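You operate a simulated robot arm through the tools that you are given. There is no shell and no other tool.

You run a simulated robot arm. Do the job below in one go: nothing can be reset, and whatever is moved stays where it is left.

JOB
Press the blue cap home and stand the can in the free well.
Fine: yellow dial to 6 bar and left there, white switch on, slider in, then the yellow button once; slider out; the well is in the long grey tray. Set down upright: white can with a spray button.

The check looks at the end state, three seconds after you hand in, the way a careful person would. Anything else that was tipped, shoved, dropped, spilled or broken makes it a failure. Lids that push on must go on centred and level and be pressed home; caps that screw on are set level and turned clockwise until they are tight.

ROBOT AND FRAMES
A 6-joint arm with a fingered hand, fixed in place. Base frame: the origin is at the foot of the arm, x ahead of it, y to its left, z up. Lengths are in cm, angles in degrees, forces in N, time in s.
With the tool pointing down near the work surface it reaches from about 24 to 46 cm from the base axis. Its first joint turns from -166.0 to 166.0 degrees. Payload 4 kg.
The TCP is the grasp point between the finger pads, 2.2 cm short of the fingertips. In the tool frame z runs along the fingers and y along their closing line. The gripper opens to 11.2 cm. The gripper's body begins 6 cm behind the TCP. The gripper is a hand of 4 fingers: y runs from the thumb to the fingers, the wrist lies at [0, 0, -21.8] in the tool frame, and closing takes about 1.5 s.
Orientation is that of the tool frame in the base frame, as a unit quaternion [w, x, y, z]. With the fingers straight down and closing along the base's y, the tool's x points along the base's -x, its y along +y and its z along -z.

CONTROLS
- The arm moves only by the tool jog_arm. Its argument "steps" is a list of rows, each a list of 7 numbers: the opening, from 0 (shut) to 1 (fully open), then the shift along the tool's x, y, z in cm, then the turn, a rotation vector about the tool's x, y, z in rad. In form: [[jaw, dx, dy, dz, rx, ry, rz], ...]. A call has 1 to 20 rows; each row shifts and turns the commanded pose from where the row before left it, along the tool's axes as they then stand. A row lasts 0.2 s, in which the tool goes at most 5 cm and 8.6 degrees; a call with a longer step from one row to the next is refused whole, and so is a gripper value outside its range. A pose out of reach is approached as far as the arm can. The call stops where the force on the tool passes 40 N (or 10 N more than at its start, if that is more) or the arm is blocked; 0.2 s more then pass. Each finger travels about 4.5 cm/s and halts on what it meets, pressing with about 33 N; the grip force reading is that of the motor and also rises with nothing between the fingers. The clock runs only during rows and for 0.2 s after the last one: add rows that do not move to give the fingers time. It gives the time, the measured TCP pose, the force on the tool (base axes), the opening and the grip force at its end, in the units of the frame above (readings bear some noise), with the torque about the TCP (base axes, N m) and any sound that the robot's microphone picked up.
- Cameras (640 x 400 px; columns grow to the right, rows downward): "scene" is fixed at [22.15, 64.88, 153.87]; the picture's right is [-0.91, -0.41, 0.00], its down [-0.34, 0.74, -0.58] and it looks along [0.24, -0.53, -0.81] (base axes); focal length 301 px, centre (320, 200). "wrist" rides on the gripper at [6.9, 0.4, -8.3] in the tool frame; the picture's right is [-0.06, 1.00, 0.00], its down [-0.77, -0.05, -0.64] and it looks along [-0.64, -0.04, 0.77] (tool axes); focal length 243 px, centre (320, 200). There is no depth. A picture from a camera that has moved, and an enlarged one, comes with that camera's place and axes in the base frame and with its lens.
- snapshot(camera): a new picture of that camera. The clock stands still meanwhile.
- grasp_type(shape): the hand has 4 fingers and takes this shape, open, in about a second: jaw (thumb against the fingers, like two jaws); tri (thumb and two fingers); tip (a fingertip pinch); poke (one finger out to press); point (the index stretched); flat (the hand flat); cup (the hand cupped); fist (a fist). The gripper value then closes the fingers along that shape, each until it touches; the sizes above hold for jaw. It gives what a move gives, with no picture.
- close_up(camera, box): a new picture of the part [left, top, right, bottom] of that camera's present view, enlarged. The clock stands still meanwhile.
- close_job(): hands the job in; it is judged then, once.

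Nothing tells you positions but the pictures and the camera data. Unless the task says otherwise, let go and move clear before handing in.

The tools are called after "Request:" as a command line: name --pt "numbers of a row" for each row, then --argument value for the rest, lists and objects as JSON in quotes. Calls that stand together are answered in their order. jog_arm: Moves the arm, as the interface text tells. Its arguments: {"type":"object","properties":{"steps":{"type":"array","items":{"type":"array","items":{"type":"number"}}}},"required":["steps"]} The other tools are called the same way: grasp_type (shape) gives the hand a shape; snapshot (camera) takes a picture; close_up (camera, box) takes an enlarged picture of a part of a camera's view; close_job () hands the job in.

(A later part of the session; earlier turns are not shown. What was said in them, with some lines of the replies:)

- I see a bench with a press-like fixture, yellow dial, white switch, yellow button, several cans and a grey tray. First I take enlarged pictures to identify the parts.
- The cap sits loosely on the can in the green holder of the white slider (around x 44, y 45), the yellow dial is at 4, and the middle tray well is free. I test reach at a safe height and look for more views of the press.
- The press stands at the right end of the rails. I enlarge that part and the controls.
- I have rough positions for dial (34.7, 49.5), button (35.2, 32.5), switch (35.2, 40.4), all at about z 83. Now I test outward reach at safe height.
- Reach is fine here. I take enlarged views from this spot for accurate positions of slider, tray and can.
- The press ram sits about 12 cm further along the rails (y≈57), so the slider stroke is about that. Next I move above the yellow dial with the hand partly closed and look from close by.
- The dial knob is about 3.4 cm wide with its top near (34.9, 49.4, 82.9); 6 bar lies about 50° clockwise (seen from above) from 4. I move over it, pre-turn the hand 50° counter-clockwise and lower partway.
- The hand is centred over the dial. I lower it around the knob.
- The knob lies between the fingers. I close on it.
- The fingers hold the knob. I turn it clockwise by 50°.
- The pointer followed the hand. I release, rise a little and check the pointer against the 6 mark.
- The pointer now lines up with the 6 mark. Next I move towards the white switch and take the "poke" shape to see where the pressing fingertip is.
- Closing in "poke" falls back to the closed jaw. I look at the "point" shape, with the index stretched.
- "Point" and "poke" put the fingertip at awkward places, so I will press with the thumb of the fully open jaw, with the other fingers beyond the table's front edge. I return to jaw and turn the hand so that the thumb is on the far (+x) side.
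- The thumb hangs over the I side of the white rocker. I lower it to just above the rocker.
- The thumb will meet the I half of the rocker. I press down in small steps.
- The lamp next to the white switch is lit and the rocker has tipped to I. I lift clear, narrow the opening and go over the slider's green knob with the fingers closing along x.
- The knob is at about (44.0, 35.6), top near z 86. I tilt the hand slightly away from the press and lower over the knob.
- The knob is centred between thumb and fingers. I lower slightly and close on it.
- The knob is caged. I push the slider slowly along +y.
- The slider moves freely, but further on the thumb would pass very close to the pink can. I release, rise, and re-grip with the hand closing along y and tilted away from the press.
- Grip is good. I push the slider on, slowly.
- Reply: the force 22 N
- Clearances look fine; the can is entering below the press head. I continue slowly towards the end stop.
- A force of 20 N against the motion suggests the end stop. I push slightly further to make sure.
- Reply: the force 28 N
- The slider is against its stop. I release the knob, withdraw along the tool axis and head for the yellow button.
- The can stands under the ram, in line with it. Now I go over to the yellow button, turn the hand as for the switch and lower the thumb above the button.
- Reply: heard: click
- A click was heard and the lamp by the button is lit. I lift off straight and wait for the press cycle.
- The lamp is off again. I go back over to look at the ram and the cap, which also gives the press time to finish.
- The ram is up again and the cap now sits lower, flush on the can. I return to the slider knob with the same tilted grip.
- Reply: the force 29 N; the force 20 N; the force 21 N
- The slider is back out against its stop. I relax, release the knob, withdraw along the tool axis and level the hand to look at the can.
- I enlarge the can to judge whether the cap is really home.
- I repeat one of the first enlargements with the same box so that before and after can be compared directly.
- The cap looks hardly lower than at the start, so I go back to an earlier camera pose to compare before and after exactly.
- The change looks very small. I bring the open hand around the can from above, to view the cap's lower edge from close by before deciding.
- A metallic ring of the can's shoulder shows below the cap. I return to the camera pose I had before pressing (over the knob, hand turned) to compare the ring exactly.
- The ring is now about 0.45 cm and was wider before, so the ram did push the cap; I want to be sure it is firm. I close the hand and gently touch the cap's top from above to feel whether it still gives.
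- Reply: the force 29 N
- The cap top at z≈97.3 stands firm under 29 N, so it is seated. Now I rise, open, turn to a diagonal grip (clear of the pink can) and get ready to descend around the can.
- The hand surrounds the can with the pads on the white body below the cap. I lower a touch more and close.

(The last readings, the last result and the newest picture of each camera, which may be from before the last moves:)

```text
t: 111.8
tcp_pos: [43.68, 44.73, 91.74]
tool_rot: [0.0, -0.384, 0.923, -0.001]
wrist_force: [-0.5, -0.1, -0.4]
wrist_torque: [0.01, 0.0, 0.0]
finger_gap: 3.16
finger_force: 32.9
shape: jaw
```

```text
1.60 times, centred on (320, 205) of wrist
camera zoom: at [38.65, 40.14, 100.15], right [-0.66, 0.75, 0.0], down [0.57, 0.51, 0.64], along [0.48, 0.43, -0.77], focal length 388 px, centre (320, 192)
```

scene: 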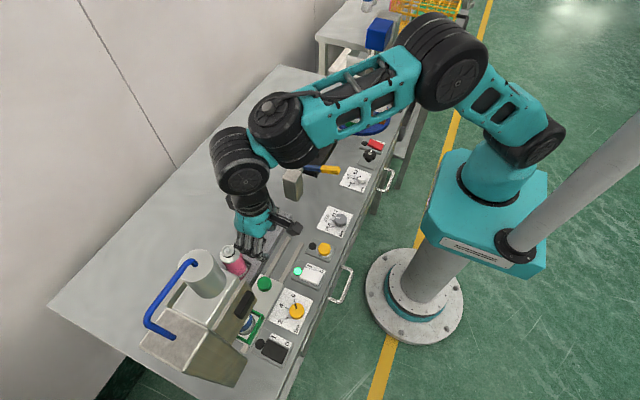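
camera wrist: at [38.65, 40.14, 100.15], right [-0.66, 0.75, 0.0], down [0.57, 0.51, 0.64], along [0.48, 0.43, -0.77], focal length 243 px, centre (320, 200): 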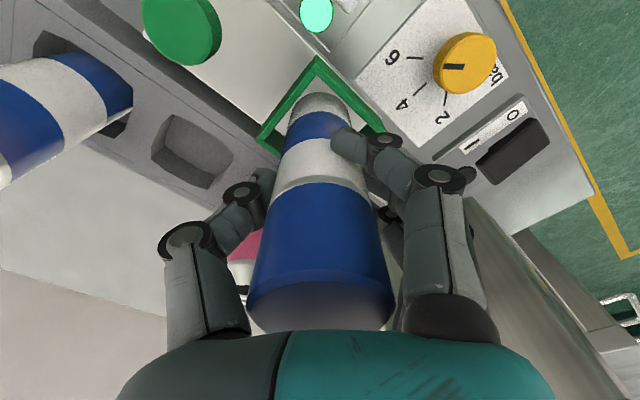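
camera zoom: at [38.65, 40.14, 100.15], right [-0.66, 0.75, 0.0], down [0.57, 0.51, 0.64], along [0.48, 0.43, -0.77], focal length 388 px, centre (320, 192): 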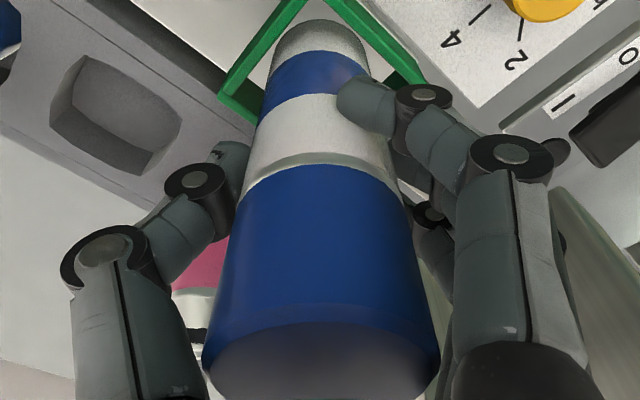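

The fingers hold the white band. I lift slowly at first.

Request:
jog_arm --pt "0.2 0 0 -0.3 0 0 0" --pt "0.2 0 0 -0.5 0 0 0" --pt "0.2 0 0 -0.6 0 0 0" --pt "0.2 0 0 -0.8 0 0 0" --pt "0.2 0 0 -0.8 0 0 0" --pt "0.2 0 0 0 0 0 0"

Request:
snapshot --camera "wrist"

Request:
close_up --camera "scene" --box '[200, 180, 340, 310]'

```text
t: 113.2
tcp_pos: [43.79, 44.82, 94.76]
tool_rot: [0.0, -0.384, 0.923, -0.001]
wrist_force: [0.2, 0.2, -1.7]
wrist_torque: [-0.01, -0.04, -0.01]
finger_gap: 3.15
finger_force: 33.4
shape: jaw
```

```text
taken
camera wrist: at [38.63, 40.11, 103.15], right [-0.66, 0.75, 0.0], down [0.57, 0.51, 0.64], along [0.48, 0.43, -0.77], focal length 243 px, centre (320, 200)
```

wrist: 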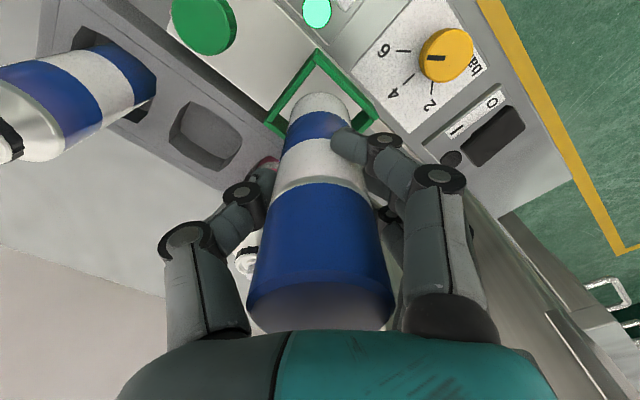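

```text
3.08 times, centred on (270, 245) of scene
camera zoom: at [22.15, 64.88, 153.87], right [-0.91, -0.41, 0.0], down [-0.34, 0.74, -0.58], along [0.24, -0.53, -0.81], focal length 927 px, centre (474, 62)
```

zoom: 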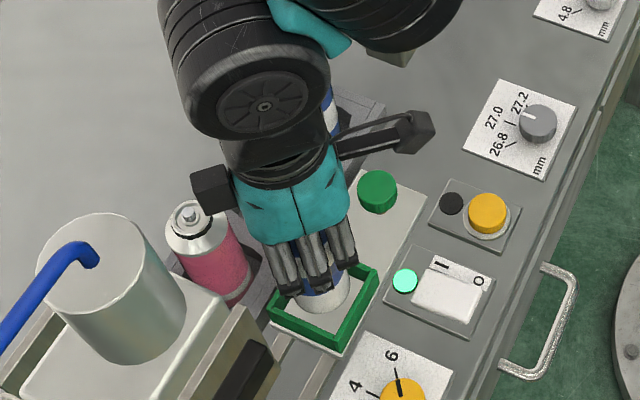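

The can came up cleanly with the cap on. I lift above the neighbouring cans, turn the hand so it closes along x, and move over the free well.

Request:
jog_arm --pt "0.2 0 0 -1.5 0 0 0" --pt "0.2 0 0 -2 0 0 0" --pt "0.2 0 0 -2.2 0 0 0" --pt "0.2 0 0 -2.2 0 0 0" --pt "0.2 0 0 -2.2 0 0 0" --pt "0.2 0 0 -2.2 0 0 0" --pt "0.2 0 0 0 0 0 -0.13" --pt "0.2 0 0 0 0 0 -0.1309" --pt "0.2 0 0 0 0 0 -0.1309" --pt "0.2 0 0 0 0 0 -0.1309" --pt "0.2 0 0 0 0 0 -0.1309" --pt "0.2 0 0 0 0 0 -0.1309" --pt "0.2 1 -1.4 0 0 0 0" --pt "0.2 1 -1.5 0 0 0 0" --pt "0.2 1 -1.5 0 0 0 0" --pt "0.2 1 -1.5 0 0 0 0" --pt "0.2 1 -1.5 0 0 0 0" --pt "0.2 0.9 -1.3 0 0 0 0" --pt "0.2 0 0 0 0 0 0"

Request:
snapshot --camera "wrist"

Request:
close_up --camera "scene" --box '[180, 140, 340, 310]'

```text
t: 117.2
tcp_pos: [52.49, 38.85, 107.14]
tool_rot: [0.0, 0.707, -0.707, 0.0]
wrist_force: [0.5, -0.9, -1.3]
wrist_torque: [0.0, 0.0, 0.02]
finger_gap: 3.15
finger_force: 33.7
shape: jaw
```

```text
taken
camera wrist: at [52.13, 31.87, 115.48], right [-1.0, 0.06, 0.0], down [0.05, 0.77, 0.64], along [0.04, 0.64, -0.77], focal length 243 px, centre (320, 200)
```

wrist: 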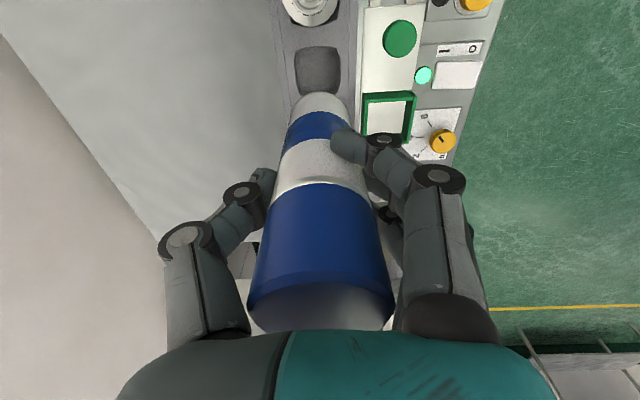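

```text
2.35 times, centred on (260, 225) of scene
camera zoom: at [22.15, 64.88, 153.87], right [-0.91, -0.41, 0.0], down [-0.34, 0.74, -0.58], along [0.24, -0.53, -0.81], focal length 708 px, centre (461, 141)
```

zoom: 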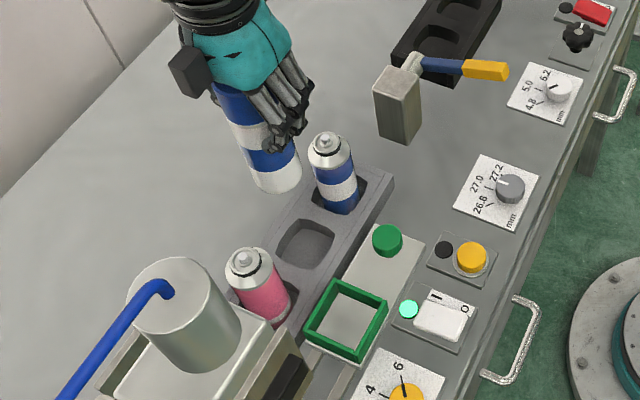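

Request:
close_up --camera "wrist" --box '[260, 0, 400, 120]'

Request:
close_up --camera "scene" --box '[225, 190, 305, 270]'

```text
3.33 times, centred on (330, 60) of wrist
camera zoom: at [52.13, 31.87, 115.48], right [-1.0, 0.06, 0.0], down [0.05, 0.77, 0.64], along [0.04, 0.64, -0.77], focal length 809 px, centre (287, 667)
```

zoom: 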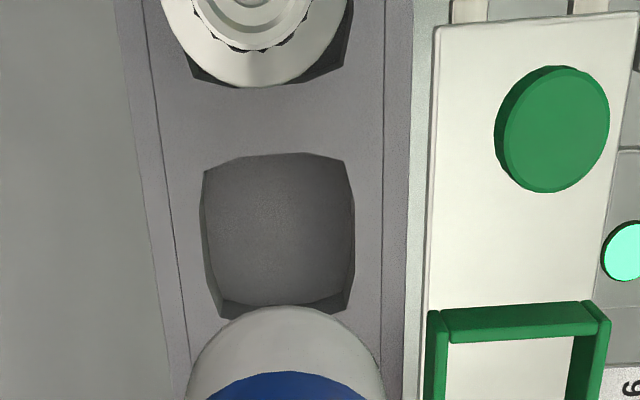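

```text
5.00 times, centred on (265, 230) of scene
camera zoom: at [22.15, 64.88, 153.87], right [-0.91, -0.41, 0.0], down [-0.34, 0.74, -0.58], along [0.24, -0.53, -0.81], focal length 1506 px, centre (595, 50)
```

zoom: 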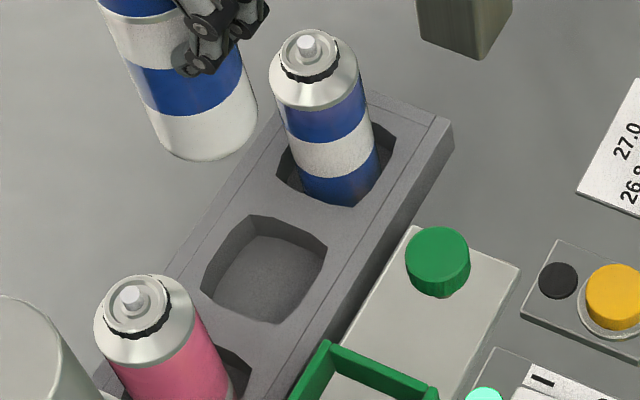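

The well centre is about (53.0, 38.6) with the tray top near z 83. I correct the position slightly and lower the can to just above the tray.

Request:
jog_arm --pt "0.2 0.4 -0.36 0 0 0 0" --pt "0.2 0 0 2 0 0 0" --pt "0.2 0 0 2 0 0 0" --pt "0.2 0 0 2 0 0 0" --pt "0.2 0 0 2 0 0 0" --pt "0.2 0 0 2 0 0 0" --pt "0.2 0 0 1.5 0 0 0" --pt "0.2 0 0 0.8 0 0 0" --pt "0.2 0 0 0 0 0 0"

Request:
snapshot --camera "wrist"

Request:
close_up --camera "scene" --box '[215, 170, 315, 270]'

```text
t: 119.2
tcp_pos: [52.88, 38.5, 94.82]
tool_rot: [0.0, 0.707, -0.707, 0.0]
wrist_force: [-0.4, 0.2, -1.6]
wrist_torque: [-0.04, -0.03, -0.01]
finger_gap: 3.15
finger_force: 32.8
shape: jaw
```

```text
taken
camera wrist: at [52.5, 31.54, 103.15], right [-1.0, 0.06, 0.0], down [0.05, 0.77, 0.64], along [0.04, 0.64, -0.77], focal length 243 px, centre (320, 200)
```

wrist: 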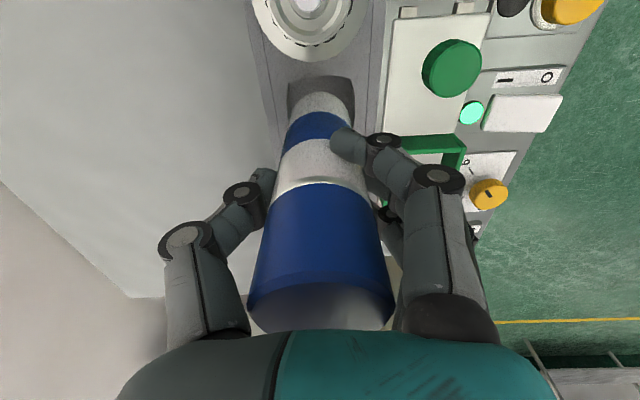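

```text
4.00 times, centred on (265, 220) of scene
camera zoom: at [22.15, 64.88, 153.87], right [-0.91, -0.41, 0.0], down [-0.34, 0.74, -0.58], along [0.24, -0.53, -0.81], focal length 1204 px, centre (540, 120)
```

zoom: 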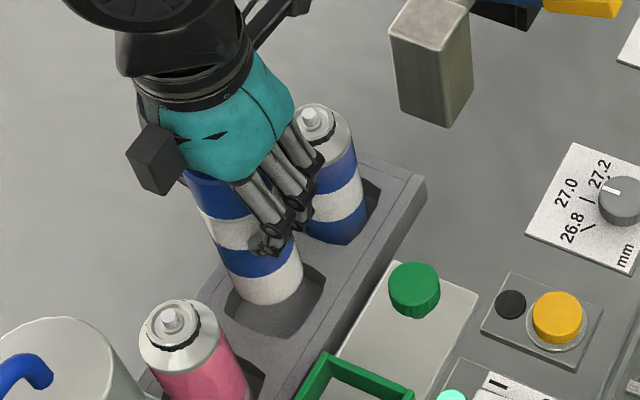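

Request:
close_up --camera "wrist" --box '[250, 40, 400, 160]'

Request:
close_up --camera "scene" --box '[245, 205, 305, 265]'

```text
3.33 times, centred on (325, 100) of wrist
camera zoom: at [52.5, 31.54, 103.15], right [-1.0, 0.06, 0.0], down [0.05, 0.77, 0.64], along [0.04, 0.64, -0.77], focal length 809 px, centre (303, 533)
```

zoom: 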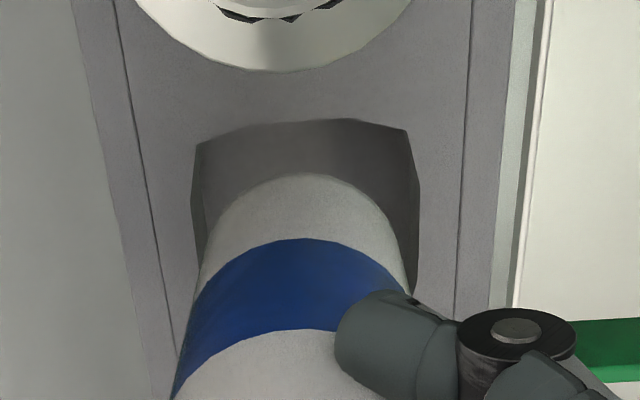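

```text
6.67 times, centred on (275, 235) of scene
camera zoom: at [22.15, 64.88, 153.87], right [-0.91, -0.41, 0.0], down [-0.34, 0.74, -0.58], along [0.24, -0.53, -0.81], focal length 2008 px, centre (620, -33)
```

zoom: 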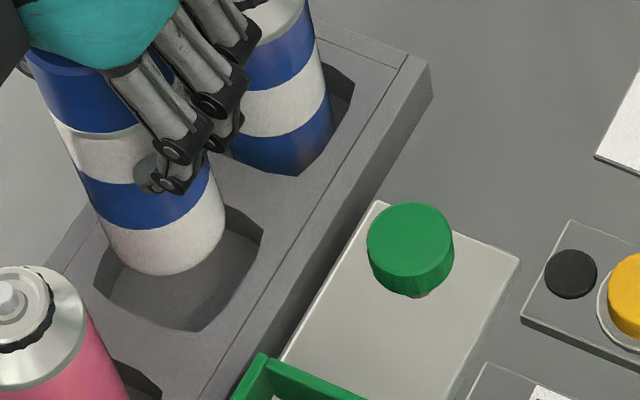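

The can is centred over the well within about 2 mm. I lower it gently into the well, watching the force.

Request:
jog_arm --pt "0.2 0.05 0 0.6 0 0 0" --pt "0.2 0 0 0.6 0 0 0" --pt "0.2 0 0 0.5 0 0 0" --pt "0.2 0 0 0.4 0 0 0" --pt "0.2 0 0 0.4 0 0 0"

Request:
close_up --camera "wrist" --box '[250, 40, 400, 160]'

Request:
close_up --camera "scene" --box '[245, 205, 305, 265]'

```text
t: 120.4
tcp_pos: [52.92, 38.47, 92.38]
tool_rot: [0.0, 0.708, -0.706, 0.0]
wrist_force: [0.0, -0.7, -2.0]
wrist_torque: [-0.03, 0.01, -0.01]
finger_gap: 3.14
finger_force: 32.9
shape: jaw
```

```text
3.33 times, centred on (325, 100) of wrist
camera zoom: at [52.5, 31.48, 100.64], right [-1.0, 0.06, 0.0], down [0.05, 0.77, 0.64], along [0.04, 0.64, -0.77], focal length 809 px, centre (303, 533)
```

zoom: 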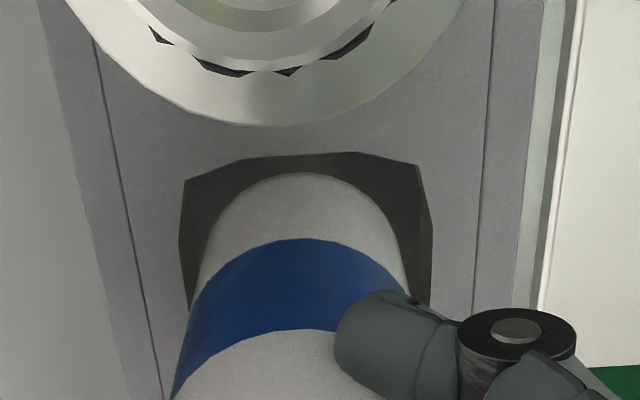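

```text
6.67 times, centred on (275, 235) of scene
camera zoom: at [22.15, 64.88, 153.87], right [-0.91, -0.41, 0.0], down [-0.34, 0.74, -0.58], along [0.24, -0.53, -0.81], focal length 2008 px, centre (620, -33)
```

zoom: 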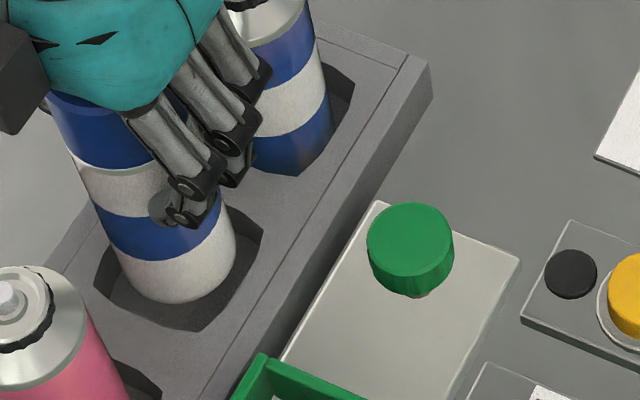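

Request:
jog_arm --pt "0.2 -0.1 0 0.3 0 0 0" --pt "0.2 0 0 0.3 0 0 0" --pt "0.2 0 0 0 0 0 0"

Request:
jog_arm --pt "0.2 0 0 0.25 0 0 0" --pt "0.2 0 0 0.25 0 0 0" --pt "0.2 0 0 0 0 0 0"

```text
t: 121.2
tcp_pos: [52.85, 38.53, 91.74]
tool_rot: [0.0, 0.707, -0.707, 0.0]
wrist_force: [-1.0, 0.6, -2.3]
wrist_torque: [0.05, -0.01, -0.04]
finger_gap: 3.13
finger_force: 32.8
shape: jaw
```

```text
t: 122.0
tcp_pos: [52.76, 38.53, 91.25]
tool_rot: [0.0, 0.708, -0.706, 0.0]
wrist_force: [0.0, -0.4, -2.1]
wrist_torque: [0.0, 0.0, 0.01]
finger_gap: 3.15
finger_force: 33.1
shape: jaw
```

Request:
jog_arm --pt "0.2 0 0 0.2 0 0 0" --pt "0.2 0 0 0.2 0 0 0" --pt "0.2 0 0 0 0 0 0"

Request:
close_up --camera "wrist" --box '[250, 40, 400, 160]'

Request:
close_up --camera "scene" --box '[225, 185, 305, 265]'

```text
t: 122.8
tcp_pos: [52.79, 38.48, 90.82]
tool_rot: [0.0, 0.708, -0.706, -0.001]
wrist_force: [-0.1, 0.0, -1.7]
wrist_torque: [-0.01, 0.03, -0.01]
finger_gap: 3.13
finger_force: 32.7
shape: jaw
```

```text
3.33 times, centred on (325, 100) of wrist
camera zoom: at [52.47, 31.56, 99.13], right [-1.0, 0.06, 0.0], down [0.05, 0.77, 0.64], along [0.04, 0.64, -0.77], focal length 809 px, centre (303, 533)
```

zoom: 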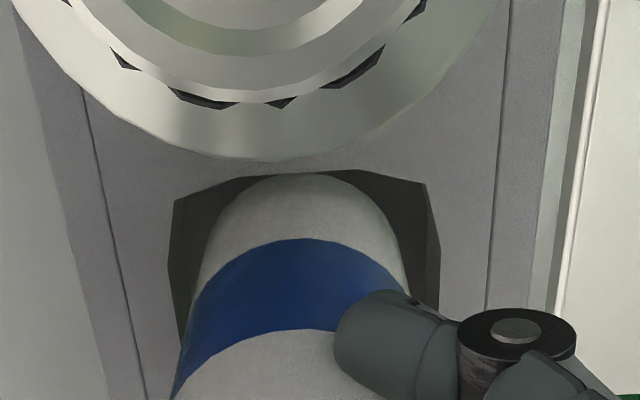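

```text
5.00 times, centred on (265, 225) of scene
camera zoom: at [22.15, 64.88, 153.87], right [-0.91, -0.41, 0.0], down [-0.34, 0.74, -0.58], along [0.24, -0.53, -0.81], focal length 1506 px, centre (595, 75)
```

zoom: 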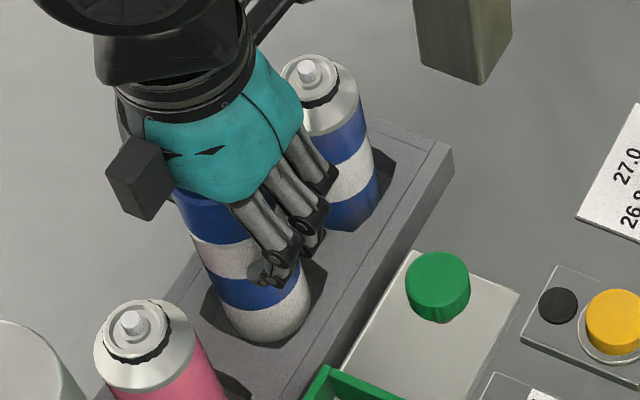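

Request:
jog_arm --pt "0.2 -0.1 0 0.2 0 0 0" --pt "0.2 0 0 0.2 0 0 0" --pt "0.2 0 0 0 0 0 0"

Request:
jog_arm --pt "0.2 0 0 0.2 0 0 0" --pt "0.2 0 0 0 0 0 0"

```text
t: 123.6
tcp_pos: [52.83, 38.77, 90.35]
tool_rot: [-0.001, 0.708, -0.706, 0.001]
wrist_force: [-0.1, -0.5, -2.3]
wrist_torque: [-0.02, 0.0, 0.01]
finger_gap: 3.11
finger_force: 32.8
shape: jaw
```

```text
t: 124.2
tcp_pos: [52.79, 38.67, 90.2]
tool_rot: [0.0, 0.708, -0.706, 0.0]
wrist_force: [-0.4, -0.1, -1.1]
wrist_torque: [-0.01, 0.0, 0.03]
finger_gap: 3.15
finger_force: 32.7
shape: jaw
```

Request:
jog_arm --pt "0.2 0 0 0.15 0 0 0" --pt "0.2 0 0 0 0 0 0"

Request:
jog_arm --pt "0.2 0 0 0.15 0 0 0" --pt "0.2 0 0 0 0 0 0"

Request:
close_up --camera "scene" --box '[225, 185, 305, 265]'

```text
t: 124.8
tcp_pos: [52.88, 38.54, 90.08]
tool_rot: [0.0, 0.707, -0.707, -0.001]
wrist_force: [-0.4, -0.2, 2.2]
wrist_torque: [-0.02, 0.0, -0.02]
finger_gap: 3.16
finger_force: 33.6
shape: jaw
```

```text
t: 125.4
tcp_pos: [52.93, 38.63, 89.92]
tool_rot: [-0.001, 0.708, -0.707, 0.0]
wrist_force: [-0.9, -2.8, 15.8]
wrist_torque: [-0.08, 0.05, 0.0]
finger_gap: 3.18
finger_force: 33.4
shape: jaw
```

```text
5.00 times, centred on (265, 225) of scene
camera zoom: at [22.15, 64.88, 153.87], right [-0.91, -0.41, 0.0], down [-0.34, 0.74, -0.58], along [0.24, -0.53, -0.81], focal length 1506 px, centre (595, 75)
```

zoom: 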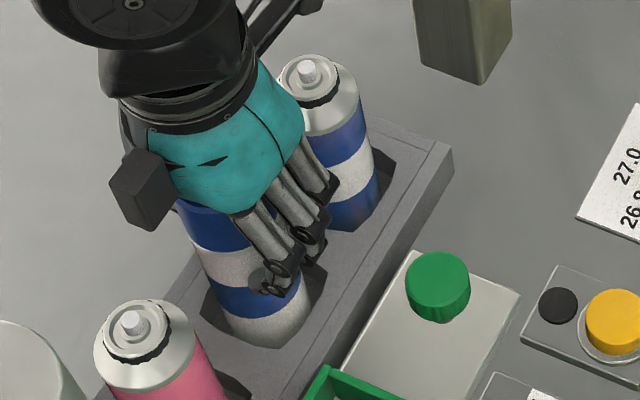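

The can rests on the well floor. I take off the load and open the fingers gently.

Request:
jog_arm --pt "0.2 0 0 -0.15 0 0 0" --pt "0.2 0 0 0 0 0 0" --pt "0.32 0 0 0 0 0 0" --pt "0.4 0 0 0 0 0 0" --pt "0.5 0 0 0 0 0 0" --pt "0.6 0 0 0 0 0 0" --pt "0.68 0 0 0 0 0 0" --pt "0.68 0 0 0 0 0 0" --pt "0.68 0 0 0 0 0 0"

Request:
snapshot --camera "wrist"

Request:
close_up --camera "scene" --box '[225, 185, 305, 265]'

```text
t: 127.4
tcp_pos: [52.84, 38.65, 90.07]
tool_rot: [0.0, 0.708, -0.706, 0.0]
wrist_force: [0.7, 0.1, 0.4]
wrist_torque: [-0.03, 0.01, 0.01]
finger_gap: 7.58
finger_force: 0.1
shape: jaw
```

```text
taken
camera wrist: at [52.48, 31.66, 98.38], right [-1.0, 0.06, 0.0], down [0.05, 0.77, 0.64], along [0.04, 0.64, -0.77], focal length 243 px, centre (320, 200)
```

wrist: 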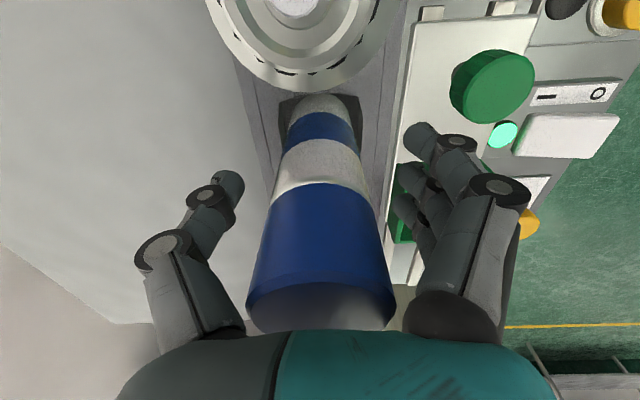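

```text
5.00 times, centred on (265, 225) of scene
camera zoom: at [22.15, 64.88, 153.87], right [-0.91, -0.41, 0.0], down [-0.34, 0.74, -0.58], along [0.24, -0.53, -0.81], focal length 1506 px, centre (595, 75)
```

zoom: 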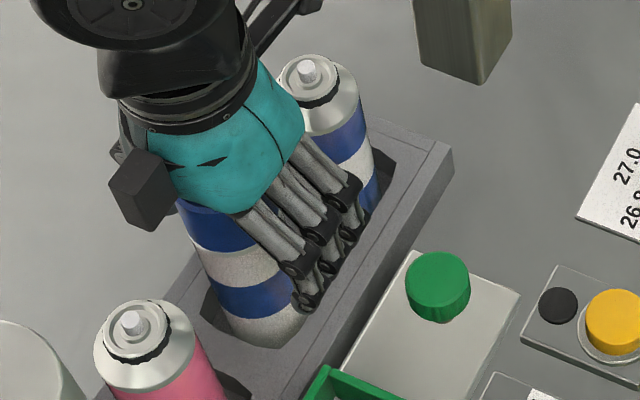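

Released; the can stands in the well. I rise straight up and move clear.

Request:
jog_arm --pt "0.68 0 0 -0.5 0 0 0" --pt "0.68 0 0 -1 0 0 0" --pt "0.68 0 0 -1.5 0 0 0" --pt "0.68 0 0 -2 0 0 0" --pt "0.68 0 0 -2.5 0 0 0" --pt "0.68 0 0 -2.5 0 0 0" --pt "0.68 0 0 -2.5 0 0 0" --pt "0.68 0 0 -2.5 0 0 0" --pt "0.68 0 0 -2.5 0 0 0" --pt "0.68 0 0 -2.5 0 0 0" --pt "0.68 0 2.5 0 0 0 0" --pt "0.68 0 2.5 0 0 0 0" --pt "0.68 0 2.5 0 0 0 0" --pt "0.68 0 2.5 0 0 0 0" --pt "0.68 2.5 2.5 0 0 0 0" --pt "0.68 2.5 2.5 0 0 0 0" --pt "0.68 2.5 2.5 0 0 0 0" --pt "0.68 0 0 0 0 0 0"

Request:
snapshot --camera "scene"

Request:
close_up --camera "scene" --box '[220, 180, 310, 290]'

Request:
snapshot --camera "wrist"

```text
t: 131.2
tcp_pos: [35.42, 31.18, 109.99]
tool_rot: [0.0, 0.707, -0.707, 0.0]
wrist_force: [-0.5, 0.0, 0.8]
wrist_torque: [0.02, 0.04, -0.01]
finger_gap: 7.56
finger_force: 0.1
shape: jaw
```

```text
taken
```

scene: 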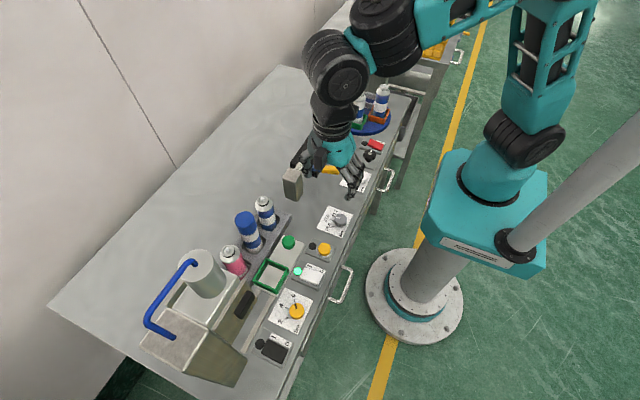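

```text
3.64 times, centred on (265, 235) of scene
camera zoom: at [22.15, 64.88, 153.87], right [-0.91, -0.41, 0.0], down [-0.34, 0.74, -0.58], along [0.24, -0.53, -0.81], focal length 1095 px, centre (520, 73)
```

zoom: 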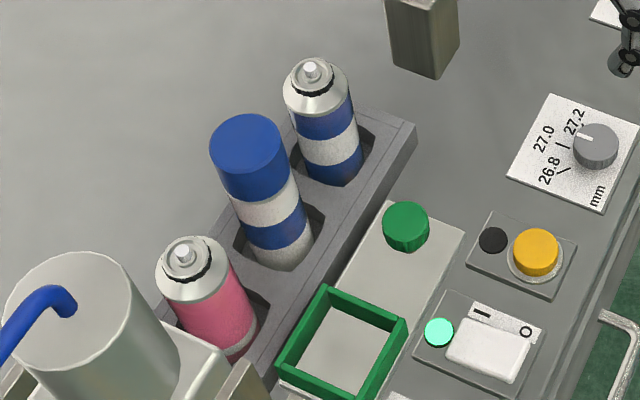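

```text
taken
camera wrist: at [34.95, 24.14, 118.37], right [-1.0, 0.06, 0.0], down [0.05, 0.77, 0.64], along [0.04, 0.64, -0.77], focal length 243 px, centre (320, 200)
```

wrist: 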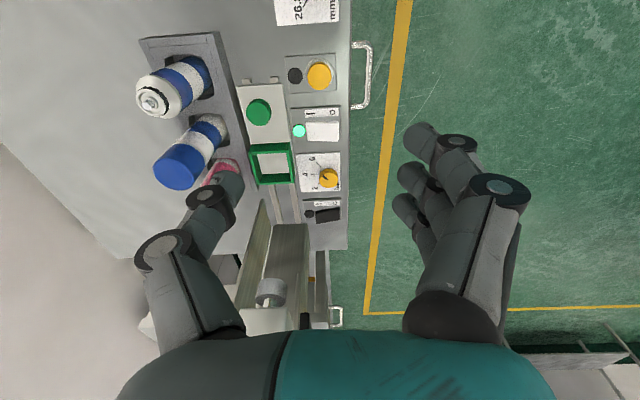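

The can stands upright in the middle well, the neighbours are untouched and the slider is out. A last check of the dial and the cap before handing in.

Request:
close_up --camera "scene" --box '[265, 280, 325, 340]'

Request:
close_up --camera "wrist" --box '[130, 90, 260, 200]'

Request:
close_up --camera "scene" --box '[225, 200, 285, 260]'

```text
6.67 times, centred on (295, 310) of scene
camera zoom: at [22.15, 64.88, 153.87], right [-0.91, -0.41, 0.0], down [-0.34, 0.74, -0.58], along [0.24, -0.53, -0.81], focal length 2008 px, centre (487, -533)
```

zoom: 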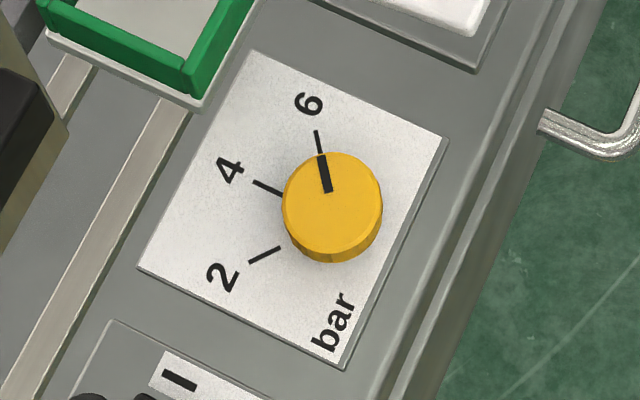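

```text
3.64 times, centred on (195, 145) of wrist
camera zoom: at [34.95, 24.14, 118.37], right [-1.0, 0.06, 0.0], down [0.05, 0.77, 0.64], along [0.04, 0.64, -0.77], focal length 882 px, centre (774, 400)
```

zoom: 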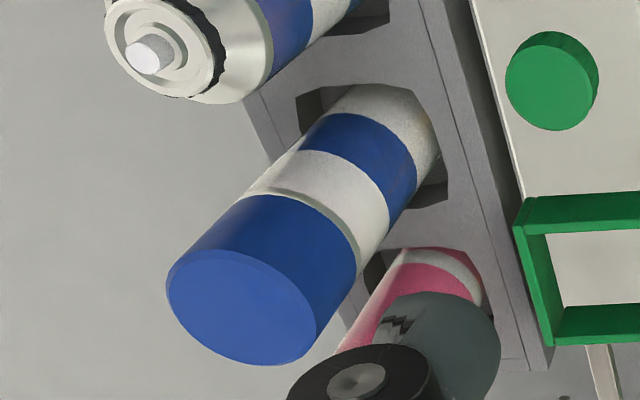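

```text
6.67 times, centred on (255, 230) of scene
camera zoom: at [22.15, 64.88, 153.87], right [-0.91, -0.41, 0.0], down [-0.34, 0.74, -0.58], along [0.24, -0.53, -0.81], focal length 2008 px, centre (753, 0)
```

zoom: 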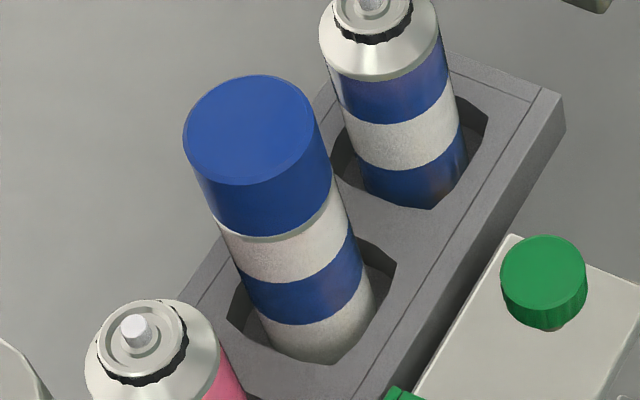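

The dial pointer is on 6, the white switch is on with its lamp lit, and the slider is out. The cap sits level and firm, and the can stands upright in the formerly free well. The hand is clear, so I hand in.

Request:
close_job

```text
The job is handed in.
```

The blue cap has been pressed onto the can, and the can now stands upright in the middle well of the long grey tray. The job is handed in.

- **Settings:** the yellow dial points at 6 bar and was left there. The white switch is on, with its lamp lit.
- **Press:** I pushed the slider in to its stop and pressed the yellow button once. It clicked and its lamp lit. I then pulled the slider back out to its stop.
- **Cap:** it looks level and centred. It did not give under about 29 N when I pushed on it by hand. I did not see the ram move. From before and after pictures, the cap went down roughly 0.2 cm, and a thin metallic ring of about 0.45 cm still shows below it. I took that as fully seated, but I could not confirm it against another capped can.
- **Everything else:** the neighbouring cans and the other controls look untouched in the final pictures, and the hand is clear.
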